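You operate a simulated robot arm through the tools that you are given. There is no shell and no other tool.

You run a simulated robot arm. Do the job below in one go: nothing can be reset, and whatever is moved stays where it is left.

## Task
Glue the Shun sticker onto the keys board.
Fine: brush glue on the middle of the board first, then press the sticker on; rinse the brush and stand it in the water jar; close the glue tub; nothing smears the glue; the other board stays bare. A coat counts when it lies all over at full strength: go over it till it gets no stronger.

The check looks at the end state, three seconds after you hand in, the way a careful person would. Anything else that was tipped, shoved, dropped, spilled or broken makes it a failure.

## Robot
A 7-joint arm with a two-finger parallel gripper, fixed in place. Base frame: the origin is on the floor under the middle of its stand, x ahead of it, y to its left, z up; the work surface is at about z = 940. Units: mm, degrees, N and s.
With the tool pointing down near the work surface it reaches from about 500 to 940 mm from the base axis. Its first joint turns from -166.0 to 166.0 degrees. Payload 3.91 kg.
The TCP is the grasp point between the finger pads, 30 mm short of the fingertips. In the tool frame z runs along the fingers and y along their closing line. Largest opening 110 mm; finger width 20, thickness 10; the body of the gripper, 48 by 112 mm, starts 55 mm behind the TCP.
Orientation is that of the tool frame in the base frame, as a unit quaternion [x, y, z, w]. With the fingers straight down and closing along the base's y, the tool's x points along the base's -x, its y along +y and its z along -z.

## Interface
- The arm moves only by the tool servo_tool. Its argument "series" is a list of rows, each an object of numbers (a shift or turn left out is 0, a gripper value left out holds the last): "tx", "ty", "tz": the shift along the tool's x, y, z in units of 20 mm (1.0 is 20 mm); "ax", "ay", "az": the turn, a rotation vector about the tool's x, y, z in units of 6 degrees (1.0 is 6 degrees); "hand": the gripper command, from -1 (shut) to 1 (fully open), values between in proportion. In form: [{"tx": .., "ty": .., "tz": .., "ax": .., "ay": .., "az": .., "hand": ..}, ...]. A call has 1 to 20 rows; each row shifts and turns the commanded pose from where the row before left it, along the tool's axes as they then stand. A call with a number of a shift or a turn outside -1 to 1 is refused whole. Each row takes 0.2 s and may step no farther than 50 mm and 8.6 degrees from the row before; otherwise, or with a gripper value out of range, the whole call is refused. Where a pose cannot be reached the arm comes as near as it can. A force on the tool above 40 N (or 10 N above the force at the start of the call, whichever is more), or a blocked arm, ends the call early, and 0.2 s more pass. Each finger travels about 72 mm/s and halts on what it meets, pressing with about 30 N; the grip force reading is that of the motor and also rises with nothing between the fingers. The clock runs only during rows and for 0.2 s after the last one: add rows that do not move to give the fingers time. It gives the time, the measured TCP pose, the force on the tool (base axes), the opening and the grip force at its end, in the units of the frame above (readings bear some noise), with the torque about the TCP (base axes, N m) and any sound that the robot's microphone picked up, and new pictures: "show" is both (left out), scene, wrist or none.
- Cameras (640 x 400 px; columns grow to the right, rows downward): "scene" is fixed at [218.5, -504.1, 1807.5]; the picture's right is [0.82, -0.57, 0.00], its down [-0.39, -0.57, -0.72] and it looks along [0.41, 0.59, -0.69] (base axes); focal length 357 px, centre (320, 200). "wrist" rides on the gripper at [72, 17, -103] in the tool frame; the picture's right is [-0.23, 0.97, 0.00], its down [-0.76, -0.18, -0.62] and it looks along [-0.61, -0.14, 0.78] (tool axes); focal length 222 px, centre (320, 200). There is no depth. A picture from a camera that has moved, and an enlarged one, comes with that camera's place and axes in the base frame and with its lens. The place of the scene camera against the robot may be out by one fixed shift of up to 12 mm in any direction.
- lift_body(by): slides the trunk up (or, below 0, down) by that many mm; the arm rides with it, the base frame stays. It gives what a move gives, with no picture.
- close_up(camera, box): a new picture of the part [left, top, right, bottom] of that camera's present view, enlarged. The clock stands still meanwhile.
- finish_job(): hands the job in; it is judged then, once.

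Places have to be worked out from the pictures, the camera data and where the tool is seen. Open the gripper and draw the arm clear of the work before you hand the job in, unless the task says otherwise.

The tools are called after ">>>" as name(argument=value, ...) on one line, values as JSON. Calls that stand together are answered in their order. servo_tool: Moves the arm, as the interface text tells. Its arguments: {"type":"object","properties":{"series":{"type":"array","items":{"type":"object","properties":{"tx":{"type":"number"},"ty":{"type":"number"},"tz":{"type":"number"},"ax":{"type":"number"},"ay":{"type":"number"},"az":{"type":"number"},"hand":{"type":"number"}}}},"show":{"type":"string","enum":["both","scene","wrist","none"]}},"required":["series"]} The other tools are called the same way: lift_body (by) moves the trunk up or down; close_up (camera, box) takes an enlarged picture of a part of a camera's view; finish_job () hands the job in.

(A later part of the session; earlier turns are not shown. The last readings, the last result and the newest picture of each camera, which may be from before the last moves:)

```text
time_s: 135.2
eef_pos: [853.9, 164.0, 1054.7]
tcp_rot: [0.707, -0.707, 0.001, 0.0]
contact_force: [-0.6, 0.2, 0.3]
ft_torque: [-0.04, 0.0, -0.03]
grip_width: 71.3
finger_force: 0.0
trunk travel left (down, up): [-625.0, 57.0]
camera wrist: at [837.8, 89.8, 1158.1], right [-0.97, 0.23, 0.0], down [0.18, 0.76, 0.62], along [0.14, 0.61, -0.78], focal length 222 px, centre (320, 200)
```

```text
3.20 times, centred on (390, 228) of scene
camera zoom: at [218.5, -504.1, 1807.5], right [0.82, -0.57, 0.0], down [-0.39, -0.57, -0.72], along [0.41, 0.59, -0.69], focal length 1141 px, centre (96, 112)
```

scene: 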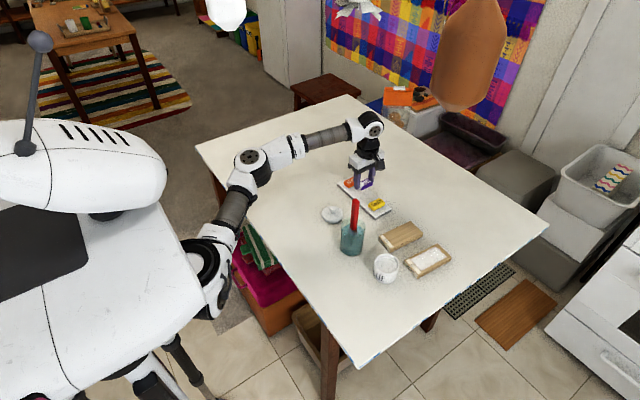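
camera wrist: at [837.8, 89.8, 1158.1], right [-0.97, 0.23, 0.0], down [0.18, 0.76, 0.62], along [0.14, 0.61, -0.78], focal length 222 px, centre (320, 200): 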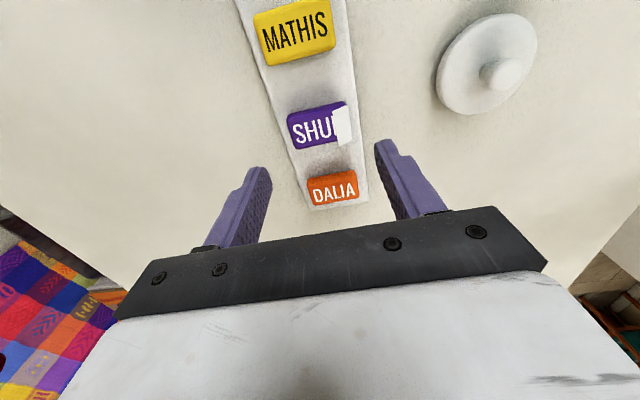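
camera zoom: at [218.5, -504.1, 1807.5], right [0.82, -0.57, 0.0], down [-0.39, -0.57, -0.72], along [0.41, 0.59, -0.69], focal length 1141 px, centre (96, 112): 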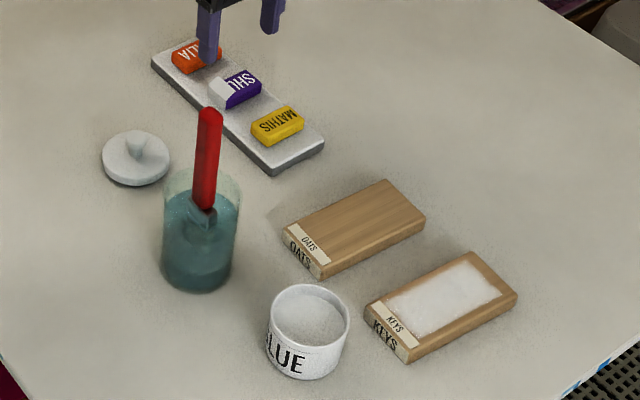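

The white sheet wraps the N end like a folded tab and seems tied to squeezing the sticker end to end. To avoid stressing it further I'll regrip across the short sides (y), gently. Turning the tool back to yaw 0, which also lets me inspect that end.

>>> servo_tool(series=[{"az": 1}, {"az": 1}, {"az": 1}, {"az": 1}, {"az": 1}, {"az": 1}, {"az": 1}, {"az": 1}, {"az": 1}, {"az": 1}, {"az": 1}, {"az": 1}, {"az": 1}, {"az": 1}, {"az": 1}, {}], show="both")

>>> close_up(camera="wrist", box=[250, 80, 410, 200])

```text
time_s: 138.6
eef_pos: [854.8, 162.1, 1056.0]
tcp_rot: [0.002, 1.0, -0.001, 0.001]
contact_force: [-0.7, 0.7, -0.4]
ft_torque: [0.0, -0.02, 0.01]
grip_width: 71.2
finger_force: 0.0
trunk travel left (down, up): [-625.0, 57.0]
camera wrist: at [782.5, 179.0, 1157.7], right [0.23, 0.97, 0.0], down [0.76, -0.18, 0.62], along [0.61, -0.14, -0.78], focal length 222 px, centre (320, 200)
```

scene: 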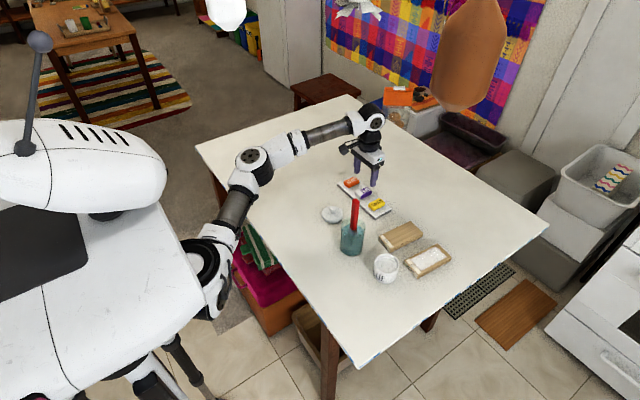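
wrist: 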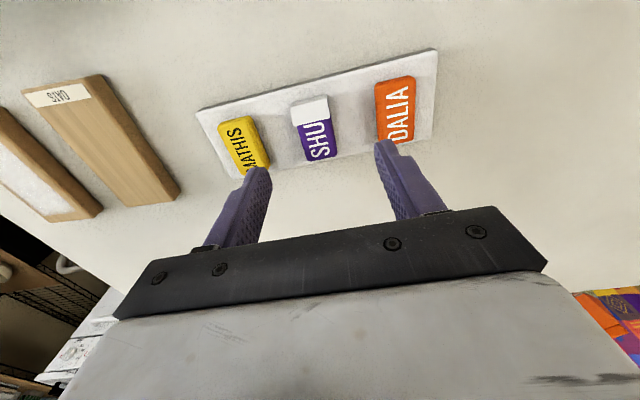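

```text
3.33 times, centred on (330, 140) of wrist
camera zoom: at [782.5, 179.0, 1157.7], right [0.23, 0.97, 0.0], down [0.76, -0.18, 0.62], along [0.61, -0.14, -0.78], focal length 740 px, centre (287, 400)
```

zoom: 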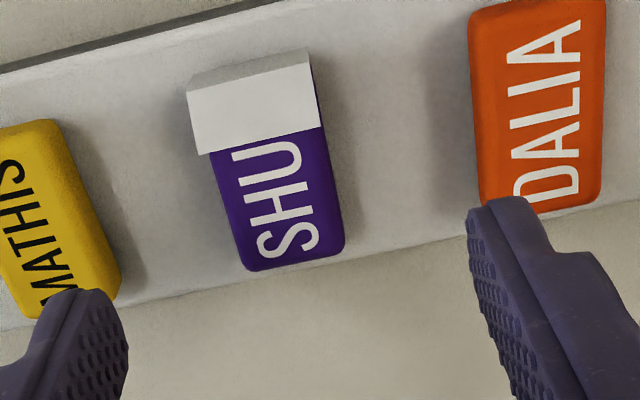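

From this side it's a neat white sheet folded over the end of the sticker. Zooming in for accurate sticker edges before regripping.

>>> close_up(camera="wrist", box=[285, 90, 345, 165])

```text
5.33 times, centred on (315, 128) of wrist
camera zoom: at [782.5, 179.0, 1157.7], right [0.23, 0.97, 0.0], down [0.76, -0.18, 0.62], along [0.61, -0.14, -0.78], focal length 1185 px, centre (347, 587)
```

zoom: 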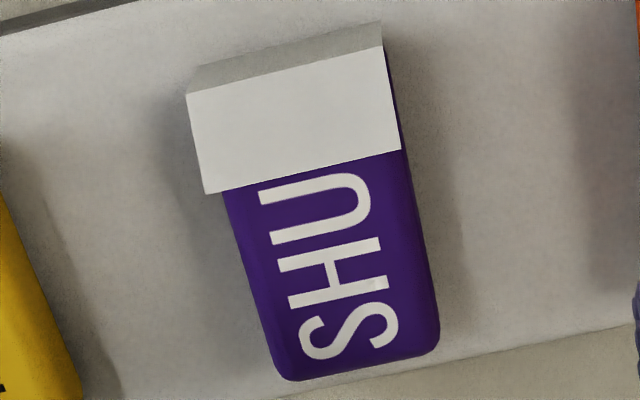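

Combining views from both sides puts the sticker centre at about (854.5, 159.5), top z ≈ 975, with neighbours at y ≈ 105 and 209. I'll narrow the opening to 48 mm, centre on it slightly away from the folded tab, and descend with fingertips above the strip.

>>> servo_tool(series=[{"hand": -0.127, "ty": -0.13, "tx": -0.15}, {"hand": -0.127}, {"hand": -0.127}, {"tz": 1}, {"tz": 1}, {"tz": 0.6}, {}], show="both")

>>> close_up(camera="wrist", box=[240, 90, 400, 210])

>>> close_up(camera="scene", box=[335, 165, 395, 211])

```text
time_s: 140.2
eef_pos: [857.0, 161.4, 1002.3]
tcp_rot: [0.0, 1.0, 0.0, 0.001]
contact_force: [-0.1, -0.1, -0.1]
ft_torque: [0.0, -0.02, 0.01]
grip_width: 47.9
finger_force: 0.1
trunk travel left (down, up): [-625.0, 57.0]
camera wrist: at [785.6, 176.2, 1105.4], right [0.23, 0.97, 0.0], down [0.76, -0.18, 0.62], along [0.61, -0.14, -0.78], focal length 222 px, centre (320, 200)
```

scene: 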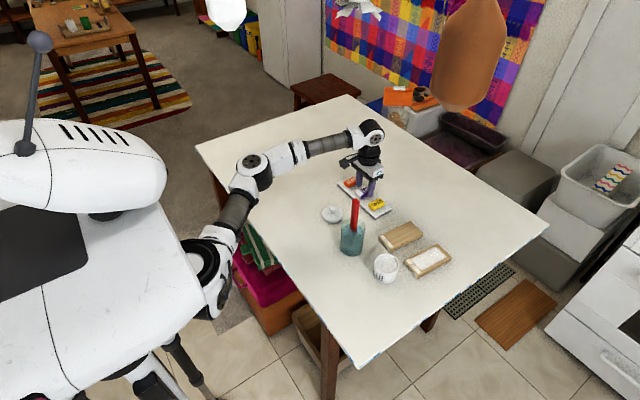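
wrist: 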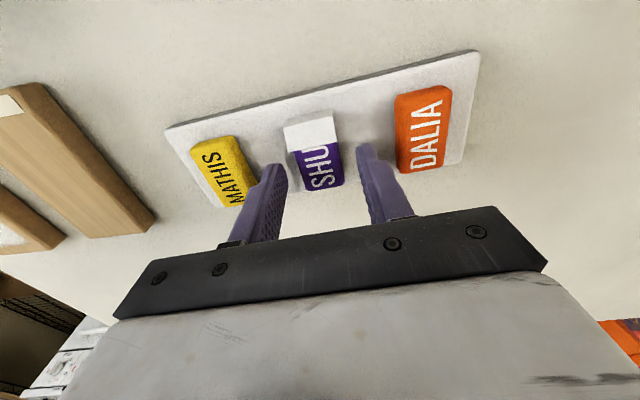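

```text
3.33 times, centred on (320, 150) of wrist
camera zoom: at [785.6, 176.2, 1105.4], right [0.23, 0.97, 0.0], down [0.76, -0.18, 0.62], along [0.61, -0.14, -0.78], focal length 740 px, centre (320, 367)
```

zoom: 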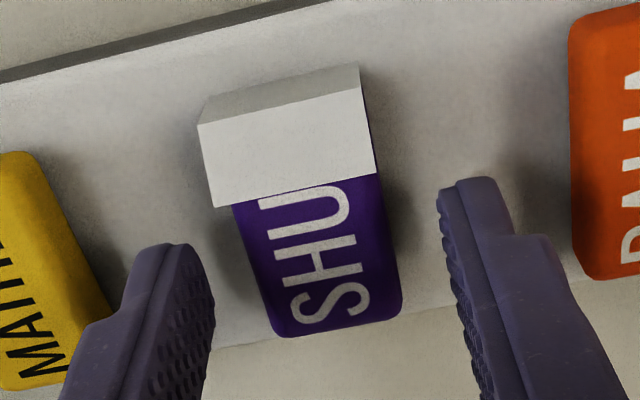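

```text
8.70 times, centred on (365, 188) of scene
camera zoom: at [218.5, -504.1, 1807.5], right [0.82, -0.57, 0.0], down [-0.39, -0.57, -0.72], along [0.41, 0.59, -0.69], focal length 3101 px, centre (-71, 304)
```

zoom: 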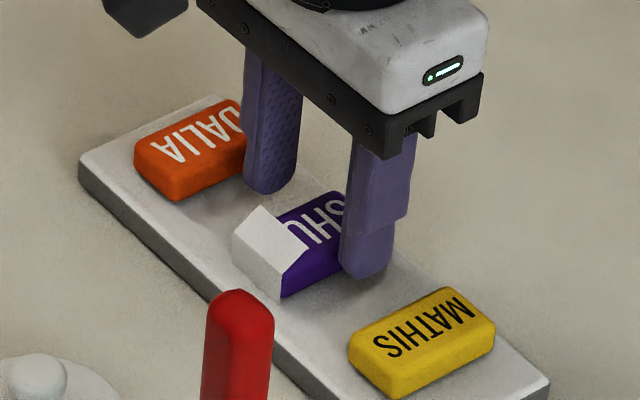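

Fingers straddle the sticker centrally. Descending the last 11 mm and closing in steps to find light contact.

>>> servo_tool(series=[{"tz": 0.3}, {"tz": 0.25}, {"hand": -0.4}, {"hand": -0.45}, {}], show="none")

>>> servo_tool(series=[{"hand": -0.475}, {}], show="none")

>>> servo_tool(series=[{"hand": -0.495}, {}], show="none")

```text
time_s: 141.4
eef_pos: [858.8, 160.5, 992.3]
tcp_rot: [0.0, 1.0, 0.0, 0.001]
contact_force: [-0.4, -0.7, 0.3]
ft_torque: [-0.02, 0.02, -0.02]
grip_width: 30.6
finger_force: 0.3
trunk travel left (down, up): [-625.0, 57.0]
```

```text
time_s: 142.0
eef_pos: [856.7, 160.4, 991.2]
tcp_rot: [-0.001, 1.0, 0.0, 0.001]
contact_force: [-1.3, -0.4, -0.3]
ft_torque: [-0.01, -0.03, -0.03]
grip_width: 29.6
finger_force: 0.1
trunk travel left (down, up): [-625.0, 57.0]
```

```text
time_s: 142.6
eef_pos: [856.7, 160.6, 991.7]
tcp_rot: [0.0, 1.0, 0.0, 0.001]
contact_force: [-1.1, 0.0, 0.5]
ft_torque: [0.02, 0.01, -0.04]
grip_width: 28.8
finger_force: 1.8
trunk travel left (down, up): [-625.0, 57.0]
```

>>> servo_tool(series=[{"hand": -0.51}, {}], show="none")

>>> servo_tool(series=[{"hand": -0.53}, {}], show="none")

>>> close_up(camera="wrist", box=[240, 90, 400, 210])

```text
time_s: 143.2
eef_pos: [857.9, 160.3, 991.3]
tcp_rot: [0.0, 1.0, -0.001, 0.001]
contact_force: [0.4, 0.3, 0.8]
ft_torque: [0.0, -0.01, -0.04]
grip_width: 27.8
finger_force: 29.3
trunk travel left (down, up): [-625.0, 57.0]
```

```text
time_s: 143.8
eef_pos: [857.5, 160.7, 991.7]
tcp_rot: [0.0, 1.0, 0.0, 0.001]
contact_force: [0.3, -0.1, -0.2]
ft_torque: [0.01, 0.02, 0.01]
grip_width: 27.7
finger_force: 30.4
trunk travel left (down, up): [-625.0, 57.0]
```

```text
3.33 times, centred on (320, 150) of wrist
camera zoom: at [785.5, 176.2, 1094.4], right [0.23, 0.97, 0.0], down [0.76, -0.18, 0.62], along [0.61, -0.14, -0.78], focal length 740 px, centre (320, 367)
```

zoom: 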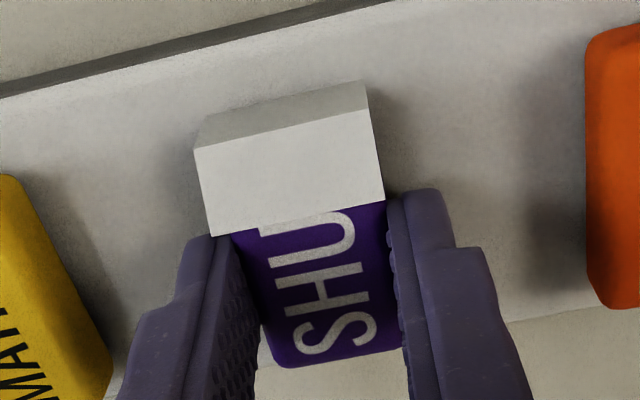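

Gripped at 27.7 mm with no new deformation. Lifting to check that the sticker comes cleanly off the strip.

>>> servo_tool(series=[{"tz": -0.3}, {"tz": -0.7}, {"tz": -1}, {"tz": -1}, {"tz": -1}, {"tz": -1}, {"tz": -1}, {}], show="both")

>>> close_up(camera="scene", box=[335, 140, 407, 211])

>>> close_up(camera="wrist", box=[240, 90, 400, 210])

```text
time_s: 145.6
eef_pos: [857.9, 160.0, 1112.1]
tcp_rot: [0.0, 1.0, -0.001, 0.001]
contact_force: [-0.3, 0.4, -0.8]
ft_torque: [-0.03, 0.02, -0.02]
grip_width: 27.7
finger_force: 29.8
trunk travel left (down, up): [-625.0, 57.0]
camera wrist: at [785.6, 176.7, 1215.0], right [0.23, 0.97, 0.0], down [0.76, -0.18, 0.62], along [0.61, -0.14, -0.78], focal length 222 px, centre (320, 200)
```

scene: 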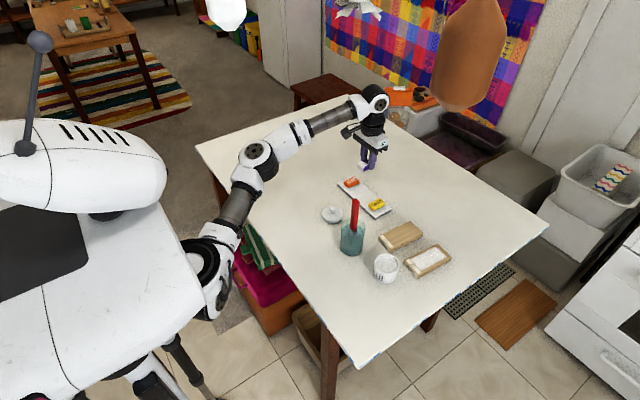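
wrist: 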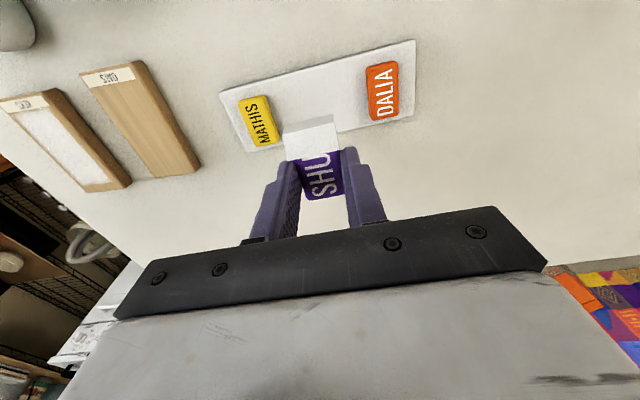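

```text
5.63 times, centred on (371, 176) of scene
camera zoom: at [218.5, -504.1, 1807.5], right [0.82, -0.57, 0.0], down [-0.39, -0.57, -0.72], along [0.41, 0.59, -0.69], focal length 2009 px, centre (33, 338)
```

zoom: 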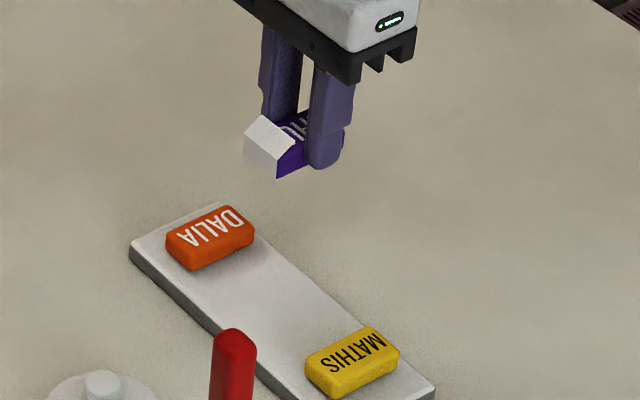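

```text
3.33 times, centred on (320, 150) of wrist
camera zoom: at [785.6, 176.7, 1215.0], right [0.23, 0.97, 0.0], down [0.76, -0.18, 0.62], along [0.61, -0.14, -0.78], focal length 740 px, centre (320, 367)
```

zoom: 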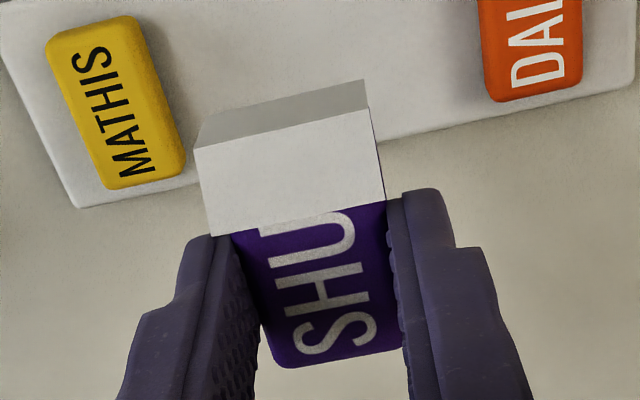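

The sticker came off cleanly and is held level; the strip and neighbours haven't moved. Carrying it toward the KEYS board at z ≈ 1110, well above everything.

>>> servo_tool(series=[{"ty": -1}, {"ty": -1}, {"ty": -1}, {"ty": -1}, {"ty": -1}, {"ty": -1}, {"ty": -1}, {"ty": -1}, {"ty": -1}, {"ty": -1}, {"ty": -1}, {"ty": -1}, {"ty": -1}, {"ty": -1}, {"ty": -1}, {"ty": -1, "tx": 0.4}, {"az": 0.95, "tx": 0.5}, {}], show="both")

>>> close_up(camera="wrist", box=[240, 70, 400, 190])

>>> close_up(camera="scene", box=[375, 185, 475, 285])

```text
time_s: 149.4
eef_pos: [839.3, -159.1, 1112.0]
tcp_rot: [0.051, 0.999, 0.0, 0.001]
contact_force: [-0.7, 0.2, 0.2]
ft_torque: [0.04, -0.02, 0.0]
grip_width: 27.7
finger_force: 30.1
trunk travel left (down, up): [-625.0, 57.0]
camera wrist: at [769.1, -137.0, 1214.2], right [0.32, 0.95, 0.0], down [0.74, -0.25, 0.62], along [0.59, -0.2, -0.78], focal length 222 px, centre (320, 200)
```

scene: 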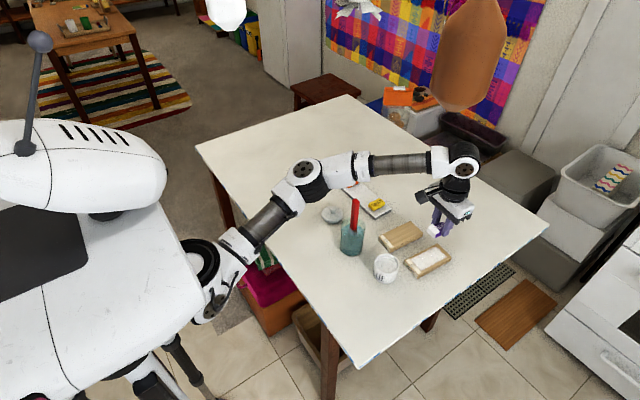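
wrist: 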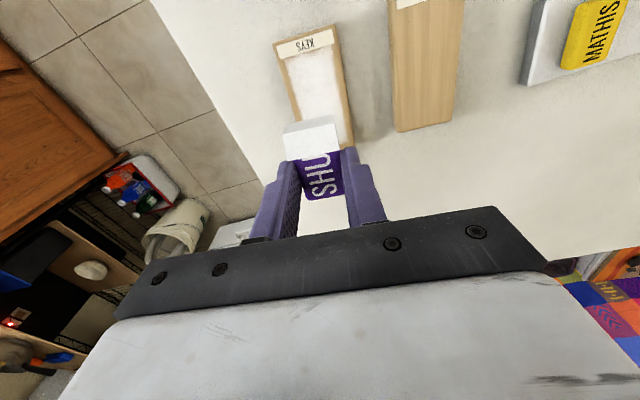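

```text
3.33 times, centred on (320, 130) of wrist
camera zoom: at [769.1, -137.0, 1214.2], right [0.32, 0.95, 0.0], down [0.74, -0.25, 0.62], along [0.59, -0.2, -0.78], focal length 740 px, centre (320, 433)
```

zoom: 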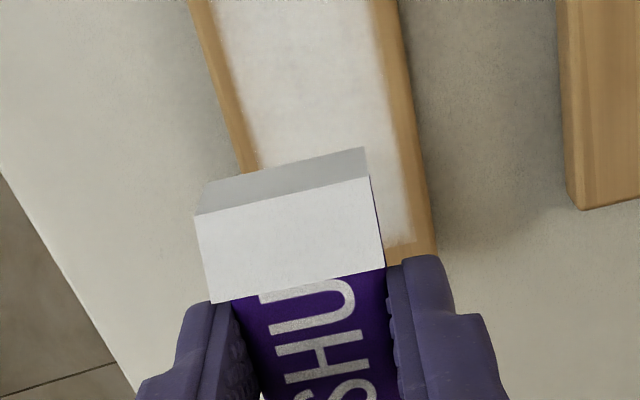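

```text
4.00 times, centred on (425, 235) of scene
camera zoom: at [218.5, -504.1, 1807.5], right [0.82, -0.57, 0.0], down [-0.39, -0.57, -0.72], along [0.41, 0.59, -0.69], focal length 1426 px, centre (-100, 60)
```

zoom: 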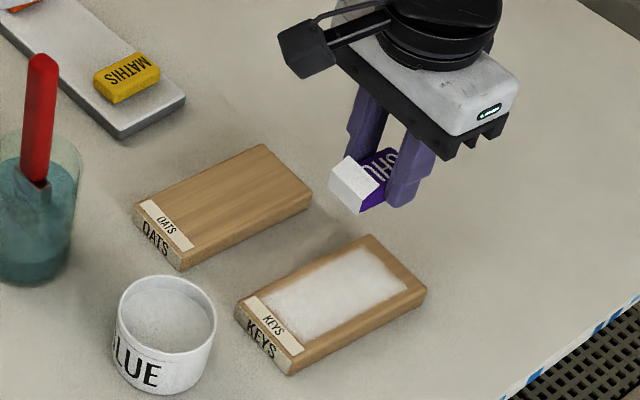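

Sticker is over the board. Zooming to refine the board and coat position in this camera frame before lowering.

>>> close_up(camera="wrist", box=[260, 15, 370, 155])

```text
2.86 times, centred on (315, 85) of wrist
camera zoom: at [769.1, -137.0, 1214.2], right [0.32, 0.95, 0.0], down [0.74, -0.25, 0.62], along [0.59, -0.2, -0.78], focal length 635 px, centre (334, 529)
```

zoom: 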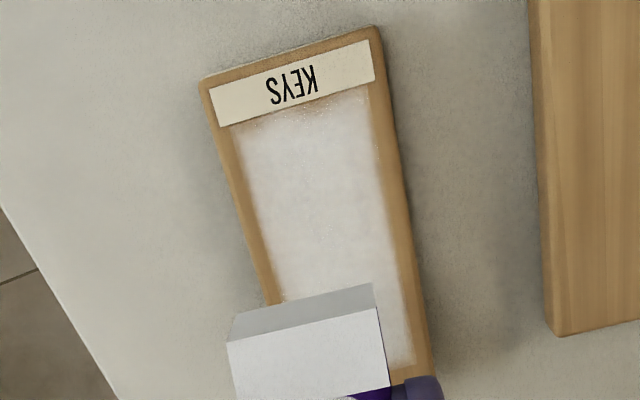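

Coat centre works out to about (836.7, −160.5), and the sticker centre sits 2.8 mm label-ward of the TCP. A small y correction, then down to ~10 mm above the glue with no sideways motion after that.

>>> servo_tool(series=[{"ty": -0.08}, {"tz": 1}, {"tz": 1}, {"tz": 1}, {"tz": 1}, {"tz": 1}, {}], show="both")

>>> close_up(camera="wrist", box=[240, 50, 400, 200])

>>> close_up(camera="scene", box=[400, 215, 460, 285])

```text
time_s: 151.0
eef_pos: [838.9, -161.9, 1013.7]
tcp_rot: [0.049, 0.999, 0.0, 0.001]
contact_force: [0.4, -0.2, -0.2]
ft_torque: [0.02, 0.0, 0.02]
grip_width: 27.7
finger_force: 29.6
trunk travel left (down, up): [-625.0, 57.0]
camera wrist: at [769.0, -138.6, 1115.1], right [0.32, 0.95, 0.0], down [0.74, -0.25, 0.62], along [0.59, -0.2, -0.78], focal length 222 px, centre (320, 200)
```

scene: 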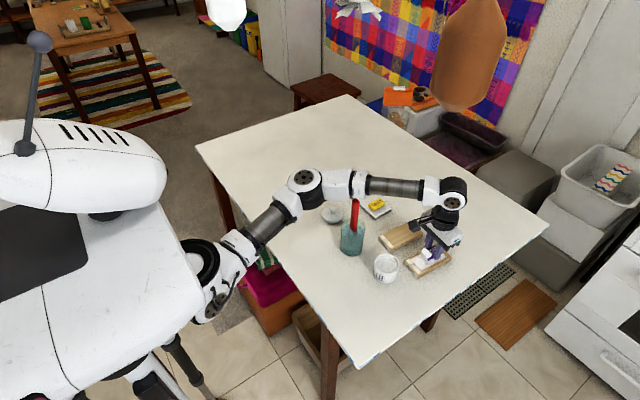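
wrist: 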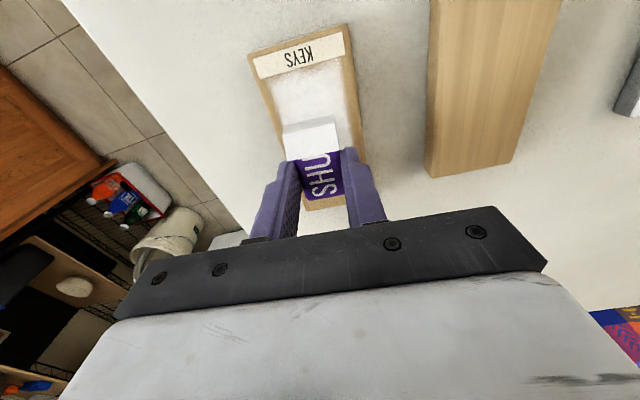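

```text
2.67 times, centred on (320, 125) of wrist
camera zoom: at [769.0, -138.6, 1115.1], right [0.32, 0.95, 0.0], down [0.74, -0.25, 0.62], along [0.59, -0.2, -0.78], focal length 592 px, centre (320, 400)
```

zoom: 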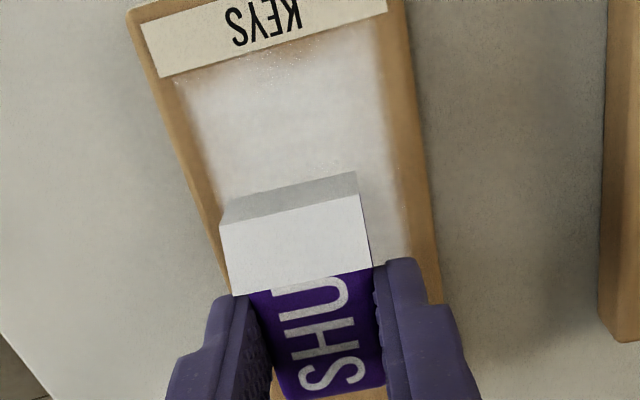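

```text
5.71 times, centred on (430, 250) of scene
camera zoom: at [218.5, -504.1, 1807.5], right [0.82, -0.57, 0.0], down [-0.39, -0.57, -0.72], along [0.41, 0.59, -0.69], focal length 2038 px, centre (-309, -86)
```

zoom: 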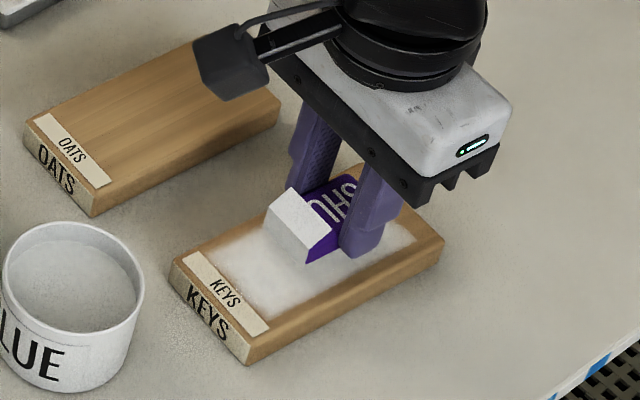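

Positioned to land at about (836, −161.5), within 1 mm of the coat centre. Lowering straight down in small steps, watching force.

>>> servo_tool(series=[{"tz": 0.15}, {"tz": 0.15}, {"tz": 0.1}, {"tz": 0.1}, {}], show="none")

>>> servo_tool(series=[{"tz": 0.06}, {"tz": 0.06}, {}], show="none")

```text
time_s: 152.2
eef_pos: [839.6, -162.1, 1002.3]
tcp_rot: [0.049, 0.999, -0.001, 0.001]
contact_force: [-0.6, -0.7, -0.4]
ft_torque: [0.02, -0.04, -0.01]
grip_width: 27.5
finger_force: 30.0
trunk travel left (down, up): [-625.0, 57.0]
```

```text
time_s: 153.0
eef_pos: [838.8, -161.6, 1000.7]
tcp_rot: [0.049, 0.999, -0.001, 0.0]
contact_force: [0.8, -0.9, -0.2]
ft_torque: [-0.01, -0.02, 0.0]
grip_width: 27.7
finger_force: 30.1
trunk travel left (down, up): [-625.0, 57.0]
```

>>> servo_tool(series=[{"tz": 0.05}, {"tz": 0.04}, {}], show="none")

>>> servo_tool(series=[{"tz": 0.04}, {"tz": 0.03}, {}], show="none")

>>> close_up(camera="scene", box=[405, 230, 455, 280])

```text
time_s: 153.8
eef_pos: [838.5, -162.1, 998.0]
tcp_rot: [0.049, 0.999, 0.001, 0.001]
contact_force: [-0.6, -0.6, 0.2]
ft_torque: [-0.01, 0.02, -0.03]
grip_width: 27.9
finger_force: 29.8
trunk travel left (down, up): [-625.0, 57.0]
```

```text
time_s: 154.6
eef_pos: [840.1, -161.4, 997.1]
tcp_rot: [0.049, 0.999, 0.0, 0.001]
contact_force: [0.8, -0.1, 0.1]
ft_torque: [-0.01, -0.03, -0.02]
grip_width: 27.6
finger_force: 30.0
trunk travel left (down, up): [-625.0, 57.0]
```

```text
8.00 times, centred on (430, 255) of scene
camera zoom: at [218.5, -504.1, 1807.5], right [0.82, -0.57, 0.0], down [-0.39, -0.57, -0.72], along [0.41, 0.59, -0.69], focal length 2853 px, centre (-560, -240)
```

zoom: 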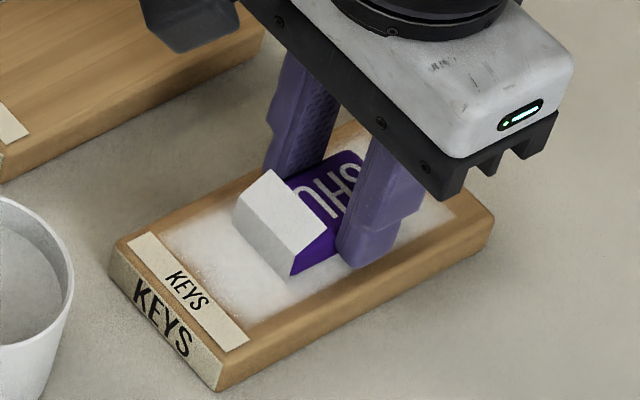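

Still free at z 997. Continuing down in ~1 mm steps.

>>> servo_tool(series=[{"tz": 0.05}, {}], show="none")

>>> servo_tool(series=[{"tz": 0.05}, {}], show="none")

>>> servo_tool(series=[{"tz": 0.05}, {}], show="none")

```text
time_s: 155.2
eef_pos: [839.6, -161.6, 996.2]
tcp_rot: [0.05, 0.999, 0.001, 0.001]
contact_force: [0.5, 0.1, 0.3]
ft_torque: [-0.02, -0.04, -0.04]
grip_width: 28.0
finger_force: 29.8
trunk travel left (down, up): [-625.0, 57.0]
```

```text
time_s: 155.8
eef_pos: [838.6, -161.2, 996.1]
tcp_rot: [0.049, 0.999, -0.001, 0.002]
contact_force: [2.1, -0.3, 4.4]
ft_torque: [0.01, -0.01, 0.01]
grip_width: 27.9
finger_force: 29.9
trunk travel left (down, up): [-625.0, 57.0]
```

```text
time_s: 156.4
eef_pos: [839.5, -161.1, 995.3]
tcp_rot: [0.05, 0.999, -0.002, 0.002]
contact_force: [1.0, 0.0, 11.2]
ft_torque: [0.01, 0.03, 0.01]
grip_width: 27.6
finger_force: 30.1
trunk travel left (down, up): [-625.0, 57.0]
```

Contact at z ≈ 996; now 11 N. Pressing a bit more and holding for a second.

>>> servo_tool(series=[{"tz": 0.05}, {}, {}, {}, {}, {}], show="none")

>>> close_up(camera="scene", box=[405, 230, 455, 280])

>>> close_up(camera="wrist", box=[240, 60, 400, 210])

```text
time_s: 157.8
eef_pos: [837.9, -160.0, 995.0]
tcp_rot: [0.049, 0.999, -0.001, 0.001]
contact_force: [0.7, -0.1, 18.9]
ft_torque: [0.01, 0.02, -0.01]
grip_width: 27.6
finger_force: 29.7
trunk travel left (down, up): [-625.0, 57.0]
```

```text
8.00 times, centred on (430, 255) of scene
camera zoom: at [218.5, -504.1, 1807.5], right [0.82, -0.57, 0.0], down [-0.39, -0.57, -0.72], along [0.41, 0.59, -0.69], focal length 2853 px, centre (-560, -240)
```

zoom: 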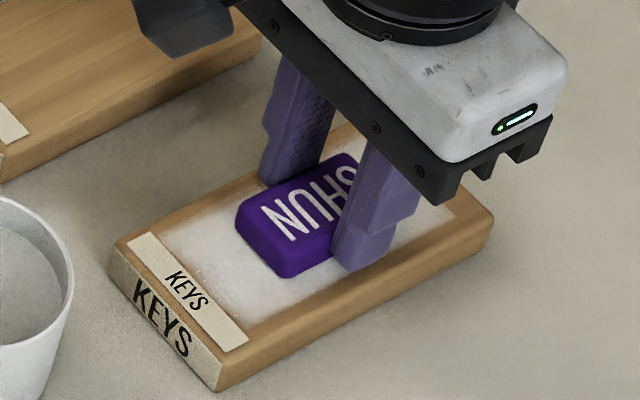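

```text
2.67 times, centred on (320, 135) of wrist
camera zoom: at [767.9, -137.8, 1097.3], right [0.32, 0.95, 0.0], down [0.74, -0.25, 0.63], along [0.59, -0.2, -0.78], focal length 592 px, centre (320, 373)
```

zoom: 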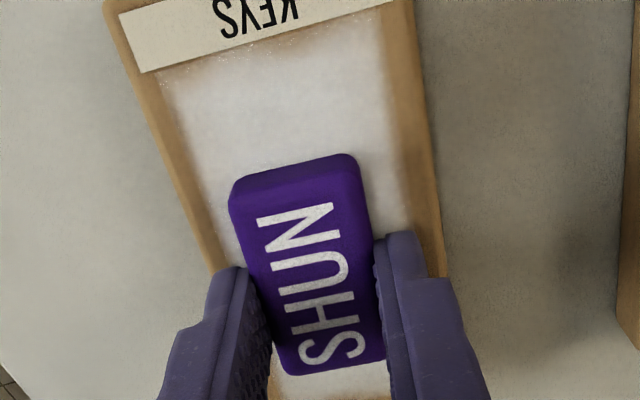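

Pressing at 19 N made the curled tab lie flat, and SHUN now sits whole on the glue. Easing the pressure and opening the fingers just enough to release, with the tips still ~5 mm above the glue.

>>> servo_tool(series=[{"tz": -0.07}, {}, {"hand": -0.4}, {"hand": -0.25}, {}, {}], show="none")

>>> close_up(camera="scene", box=[405, 230, 455, 280])

>>> close_up(camera="wrist", box=[240, 60, 400, 210])

```text
time_s: 159.2
eef_pos: [839.6, -160.9, 993.9]
tcp_rot: [0.049, 0.999, -0.001, 0.0]
contact_force: [0.5, 0.4, -0.1]
ft_torque: [-0.01, 0.02, -0.03]
grip_width: 41.1
finger_force: 0.0
trunk travel left (down, up): [-625.0, 57.0]
```

```text
8.00 times, centred on (430, 255) of scene
camera zoom: at [218.5, -504.1, 1807.5], right [0.82, -0.57, 0.0], down [-0.39, -0.57, -0.72], along [0.41, 0.59, -0.69], focal length 2853 px, centre (-560, -240)
```

zoom: 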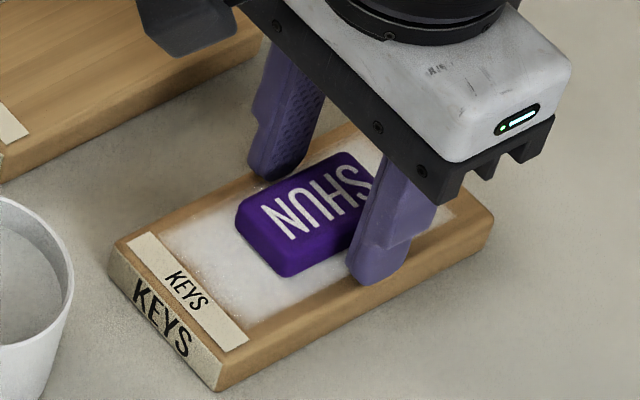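

```text
2.67 times, centred on (320, 135) of wrist
camera zoom: at [769.3, -137.9, 1096.7], right [0.32, 0.95, 0.0], down [0.74, -0.25, 0.62], along [0.59, -0.2, -0.78], focal length 592 px, centre (320, 373)
```

zoom: 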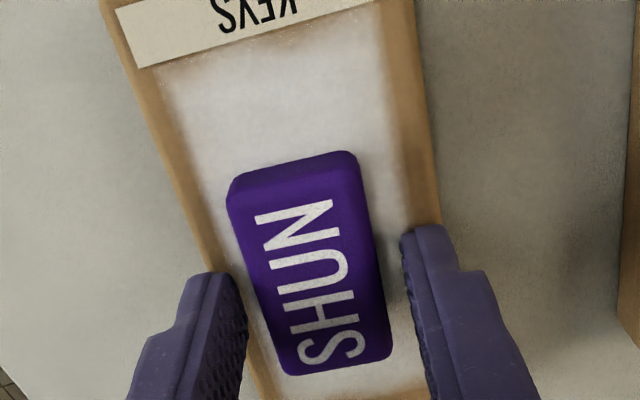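

Released cleanly, the sticker hasn't shifted and the glue around it is untouched. Rising straight up, restoring yaw 0, and checking the result.

>>> servo_tool(series=[{"tz": -0.5}, {"tz": -1}, {"tz": -1}, {"tz": -1}, {"tz": -1}, {"tz": -1}, {"tz": -1}, {"az": -0.95}, {}], show="both")

>>> close_up(camera="scene", box=[360, 210, 460, 290])

>>> close_up(camera="wrist", box=[240, 20, 400, 170])

```text
time_s: 161.2
eef_pos: [839.4, -160.9, 1123.3]
tcp_rot: [-0.001, 1.0, -0.001, 0.001]
contact_force: [0.3, -1.2, 0.4]
ft_torque: [0.03, -0.01, -0.01]
grip_width: 41.2
finger_force: 0.1
trunk travel left (down, up): [-625.0, 57.0]
camera wrist: at [766.8, -145.2, 1226.7], right [0.23, 0.97, 0.0], down [0.76, -0.18, 0.62], along [0.61, -0.14, -0.78], focal length 222 px, centre (320, 200)
```

scene: 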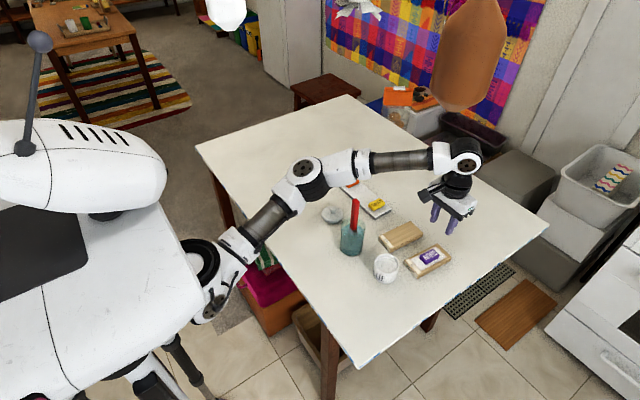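
wrist: 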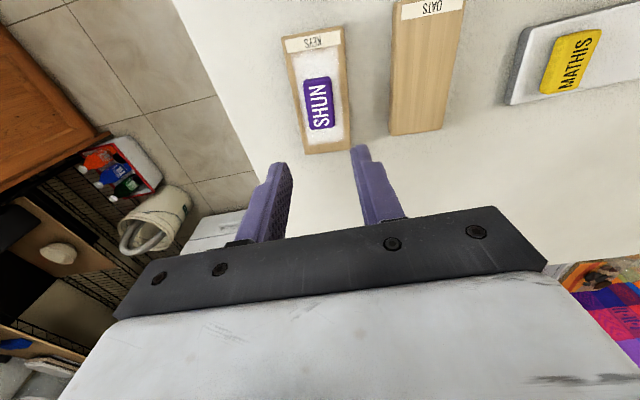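

```text
5.00 times, centred on (410, 250) of scene
camera zoom: at [218.5, -504.1, 1807.5], right [0.82, -0.57, 0.0], down [-0.39, -0.57, -0.72], along [0.41, 0.59, -0.69], focal length 1783 px, centre (-130, -50)
```

zoom: 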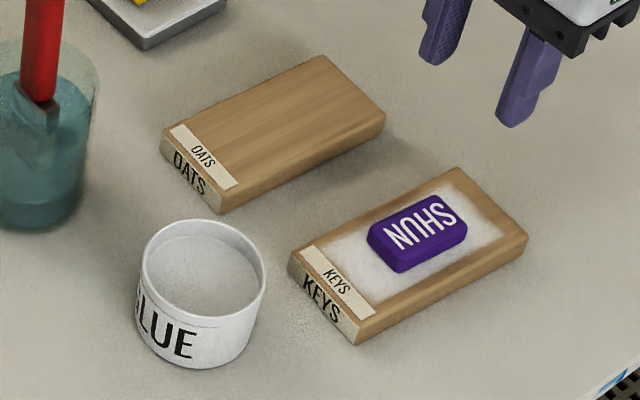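

```text
2.67 times, centred on (320, 95) of wrist
camera zoom: at [766.8, -145.2, 1226.7], right [0.23, 0.97, 0.0], down [0.76, -0.18, 0.62], along [0.61, -0.14, -0.78], focal length 592 px, centre (320, 480)
```

zoom: 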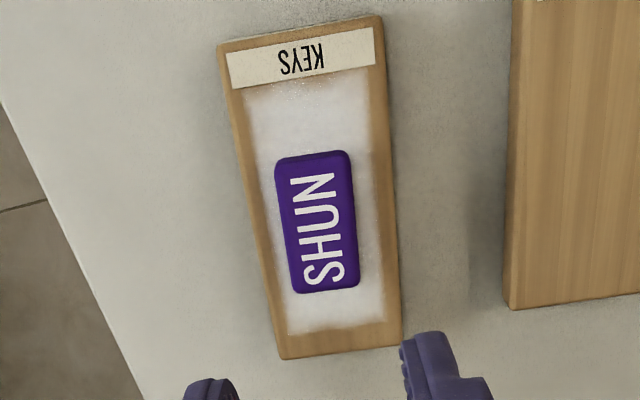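

The sticker sits centred and flat on the coat and the boards haven't moved. Now the lid, near (716, 147): moving there at z ≈ 1145, passing clear of the brush.

>>> servo_tool(series=[{"tz": -1, "ty": 0.5}, {"tx": 0.3, "ty": 0.96}, {"tx": 0.3, "ty": 0.96}, {"tx": 0.3, "ty": 0.96}, {"tx": 0.3, "ty": 0.96}, {"tx": 0.3, "ty": 0.96}, {"tx": 0.3, "ty": 0.96}, {"tx": 0.3, "ty": 0.96}, {"tx": 0.3, "ty": 0.96}, {"tx": 0.4, "ty": 0.96}, {"tx": 0.5, "ty": 0.96}, {"tx": 0.6, "ty": 0.96}, {"tx": 0.7, "ty": 0.96}, {"tx": 0.8, "ty": 0.96}, {"tx": 0.8, "ty": 0.96}, {"ty": 0.96}, {"ty": 0.5}, {}], show="both")

>>> close_up(camera="wrist", box=[260, 60, 380, 160])

>>> close_up(camera="scene", box=[310, 190, 370, 235])

```text
time_s: 165.0
eef_pos: [715.5, 147.0, 1143.4]
tcp_rot: [0.0, 1.0, 0.0, 0.001]
contact_force: [1.5, -0.4, -0.7]
ft_torque: [-0.01, 0.0, -0.01]
grip_width: 41.2
finger_force: 0.0
trunk travel left (down, up): [-625.0, 57.0]
camera wrist: at [642.6, 163.2, 1246.7], right [0.23, 0.97, 0.0], down [0.76, -0.18, 0.62], along [0.61, -0.14, -0.78], focal length 222 px, centre (320, 200)
```

scene: 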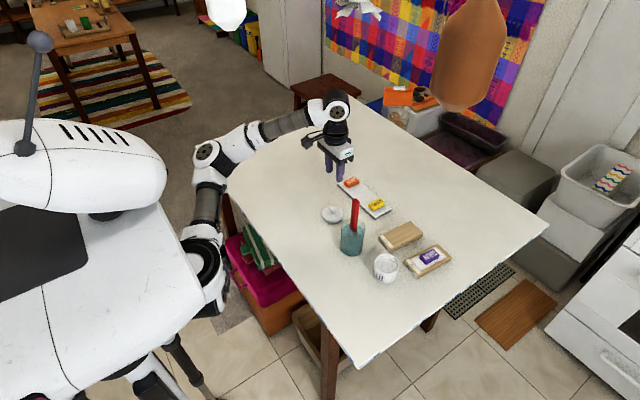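
wrist: 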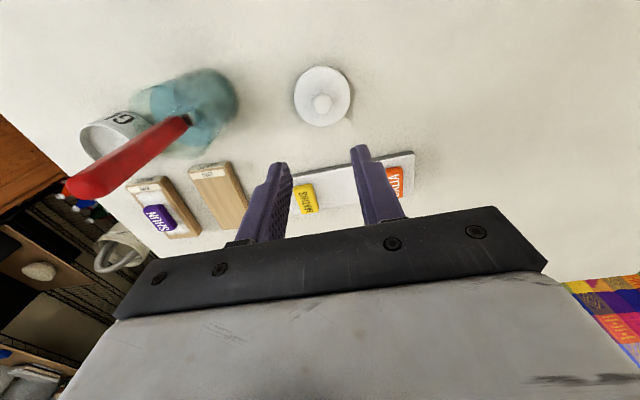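

```text
4.00 times, centred on (320, 110) of wrist
camera zoom: at [642.6, 163.2, 1246.7], right [0.23, 0.97, 0.0], down [0.76, -0.18, 0.62], along [0.61, -0.14, -0.78], focal length 888 px, centre (320, 560)
```

zoom: 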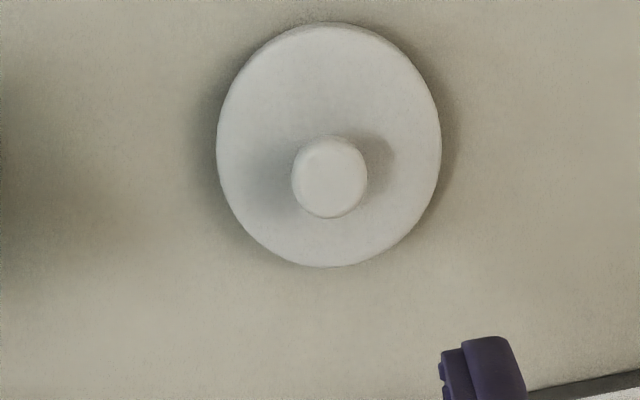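

```text
8.89 times, centred on (340, 212) of scene
camera zoom: at [218.5, -504.1, 1807.5], right [0.82, -0.57, 0.0], down [-0.39, -0.57, -0.72], along [0.41, 0.59, -0.69], focal length 3170 px, centre (142, 89)
```

zoom: 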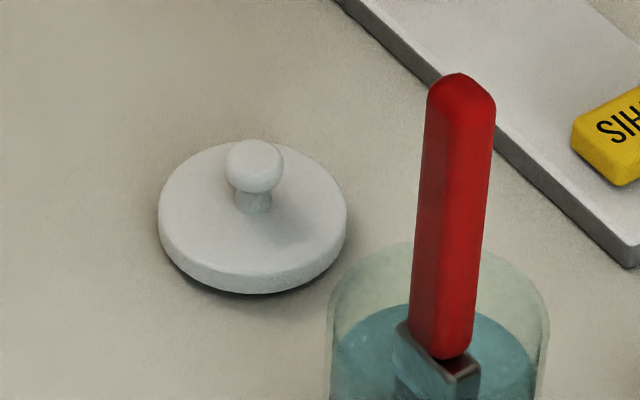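

Lid disc centre ≈ (714.2, 148.8), about 70 mm across, with a ball knob ≈ 21 mm wide centred near z 974. Aligning and descending halfway for a check.

>>> servo_tool(series=[{"tx": 0.065, "ty": 0.09, "hand": -0.1}, {"tz": 1}, {"tz": 1}, {"tz": 1}, {"tz": 1}, {"tz": 1}, {}], show="none")

>>> close_up(camera="wrist", box=[240, 60, 400, 200])

>>> close_up(camera="scene", box=[305, 170, 375, 230])

```text
time_s: 166.6
eef_pos: [713.9, 149.1, 1044.8]
tcp_rot: [0.0, 1.0, 0.0, 0.0]
contact_force: [0.3, -0.1, 1.1]
ft_torque: [-0.01, -0.02, 0.03]
grip_width: 49.4
finger_force: 0.0
trunk travel left (down, up): [-625.0, 57.0]
```

```text
2.86 times, centred on (320, 130) of wrist
camera zoom: at [642.1, 164.8, 1146.5], right [0.23, 0.97, 0.0], down [0.76, -0.18, 0.63], along [0.61, -0.14, -0.78], focal length 635 px, centre (320, 400)
```

zoom: 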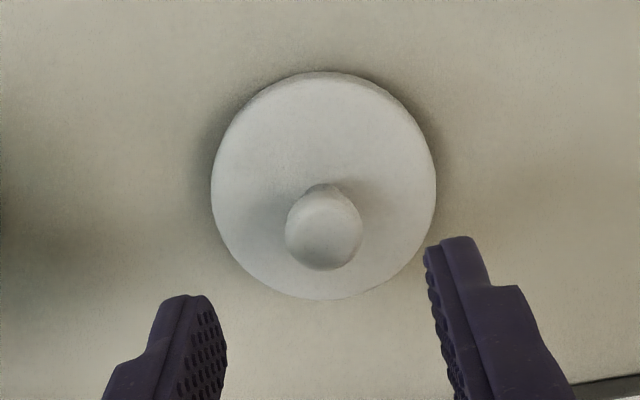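

```text
6.67 times, centred on (340, 200) of scene
camera zoom: at [218.5, -504.1, 1807.5], right [0.82, -0.57, 0.0], down [-0.39, -0.57, -0.72], along [0.41, 0.59, -0.69], focal length 2378 px, centre (187, 200)
```

zoom: 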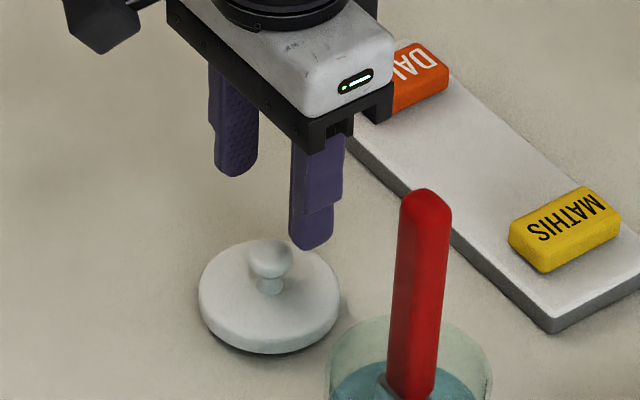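

Knob centred under the TCP. Descending so fingertips stop ~5 mm above the lid disc, then closing on the knob.

>>> servo_tool(series=[{"tz": 1, "tx": -0.04}, {"tz": 1}, {"tz": 0.6}, {"tz": 0.25}, {}, {"hand": -1}, {"hand": -1}, {"hand": -1}, {}], show="none")

>>> close_up(camera="wrist", box=[240, 90, 400, 230])

>>> close_up(camera="scene", box=[305, 170, 375, 230])

```text
time_s: 168.6
eef_pos: [714.7, 148.7, 988.7]
tcp_rot: [0.0, 1.0, 0.0, 0.003]
contact_force: [0.6, 2.6, 12.7]
ft_torque: [0.06, 0.03, -0.02]
grip_width: 17.2
finger_force: 30.1
trunk travel left (down, up): [-625.0, 57.0]
```

```text
2.86 times, centred on (320, 160) of wrist
camera zoom: at [642.7, 164.6, 1090.2], right [0.23, 0.97, 0.0], down [0.76, -0.18, 0.63], along [0.61, -0.14, -0.78], focal length 635 px, centre (320, 314)
```

zoom: 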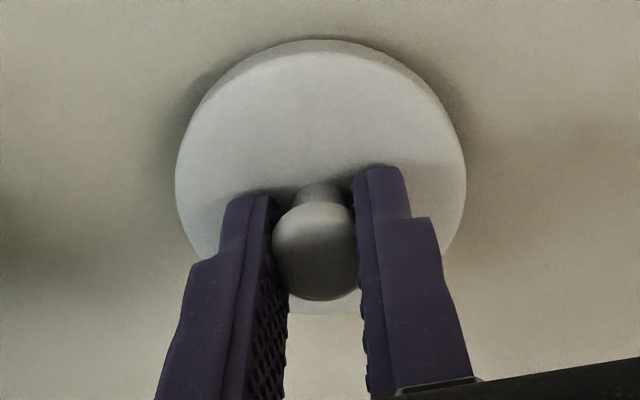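

```text
6.67 times, centred on (340, 200) of scene
camera zoom: at [218.5, -504.1, 1807.5], right [0.82, -0.57, 0.0], down [-0.39, -0.57, -0.72], along [0.41, 0.59, -0.69], focal length 2378 px, centre (187, 200)
```

zoom: 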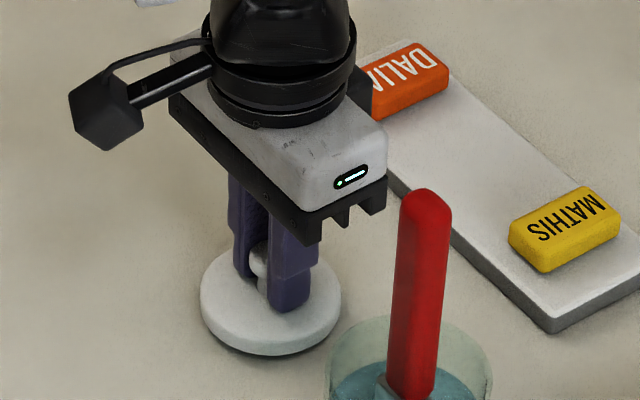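

The knob is gripped (17 mm) with 12.7 N upward, so the fingertips are just resting on the lid disc. Lifting straight up and checking that the lid hangs level.

>>> servo_tool(series=[{"tz": -0.1}, {"tz": -0.3}, {"tz": -0.6}, {"tz": -1}, {"tz": -1}, {"tz": -1}, {}], show="both")

>>> close_up(camera="wrist", box=[240, 90, 400, 230])

>>> close_up(camera="scene", box=[300, 150, 370, 230])

```text
time_s: 170.2
eef_pos: [715.1, 149.2, 1066.5]
tcp_rot: [0.0, 1.0, -0.001, 0.001]
contact_force: [0.0, -0.6, -0.4]
ft_torque: [-0.01, -0.01, -0.02]
grip_width: 17.1
finger_force: 30.2
trunk travel left (down, up): [-625.0, 57.0]
camera wrist: at [643.1, 164.9, 1169.1], right [0.23, 0.97, 0.0], down [0.76, -0.18, 0.62], along [0.61, -0.14, -0.78], focal length 222 px, centre (320, 200)
```

scene: 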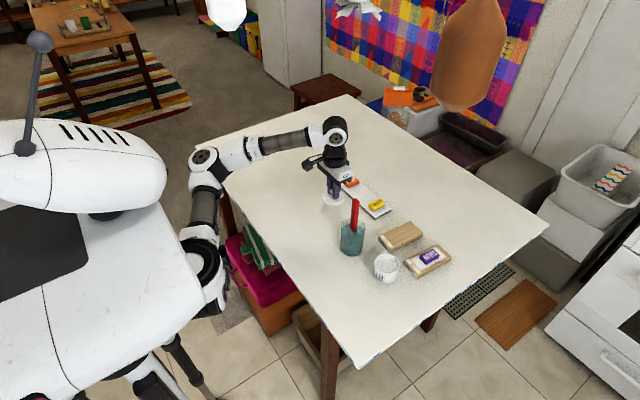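
wrist: 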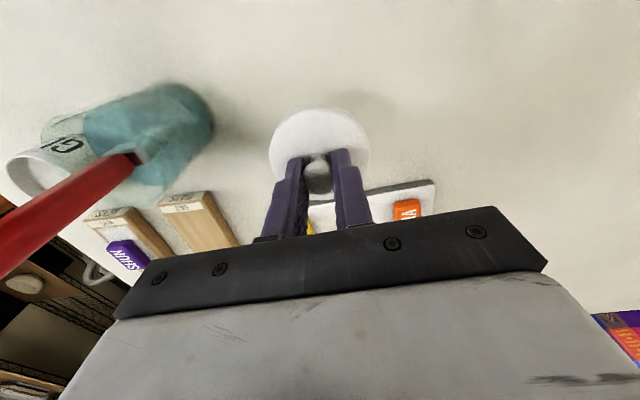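

```text
2.86 times, centred on (320, 160) of wrist
camera zoom: at [643.1, 164.9, 1169.1], right [0.23, 0.97, 0.0], down [0.76, -0.18, 0.62], along [0.61, -0.14, -0.78], focal length 635 px, centre (320, 314)
```

zoom: 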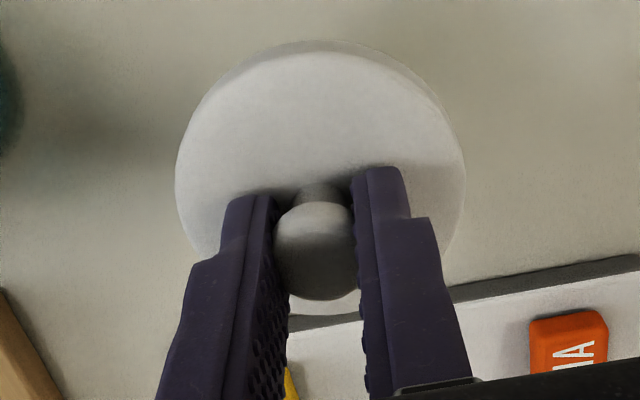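

```text
5.00 times, centred on (335, 190) of scene
camera zoom: at [218.5, -504.1, 1807.5], right [0.82, -0.57, 0.0], down [-0.39, -0.57, -0.72], along [0.41, 0.59, -0.69], focal length 1783 px, centre (245, 250)
```

zoom: 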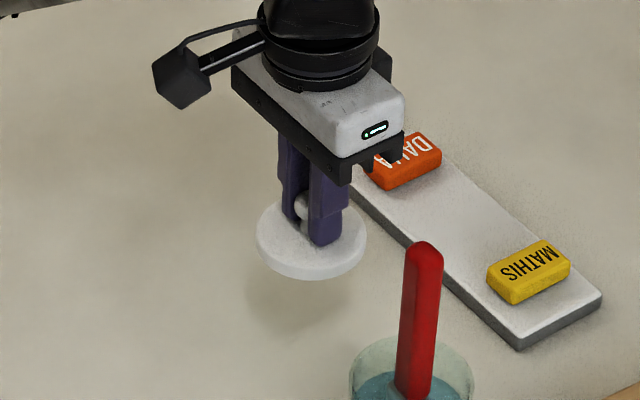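

The lid hangs level. I'll carry it around the brush: up to z ≈ 1106, out to x ≈ 805, then across to the tub's side.

>>> servo_tool(series=[{"tz": -1}, {"tz": -1, "tx": -0.9}, {"tx": -0.9}, {"tx": -0.9}, {"tx": -0.9}, {"tx": -0.9, "ty": -0.6}, {"ty": -1}, {"ty": -1}, {"ty": -1}, {"ty": -1}, {"ty": -1}, {"ty": -1}, {"ty": -1}, {"ty": -1}, {"ty": -1}, {"ty": -1}, {"ty": -1}, {"ty": -1}, {"ty": -1}, {}], show="scene")

```text
time_s: 174.4
eef_pos: [804.3, -123.2, 1106.9]
tcp_rot: [0.001, 1.0, 0.0, 0.0]
contact_force: [0.3, -0.1, -0.8]
ft_torque: [0.02, -0.01, 0.03]
grip_width: 17.1
finger_force: 30.0
trunk travel left (down, up): [-625.0, 57.0]
```

scene: 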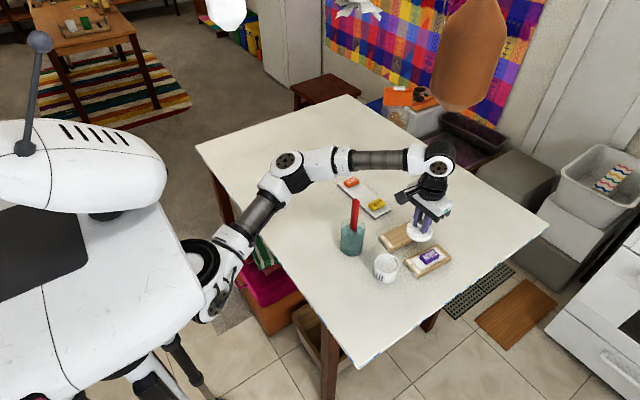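

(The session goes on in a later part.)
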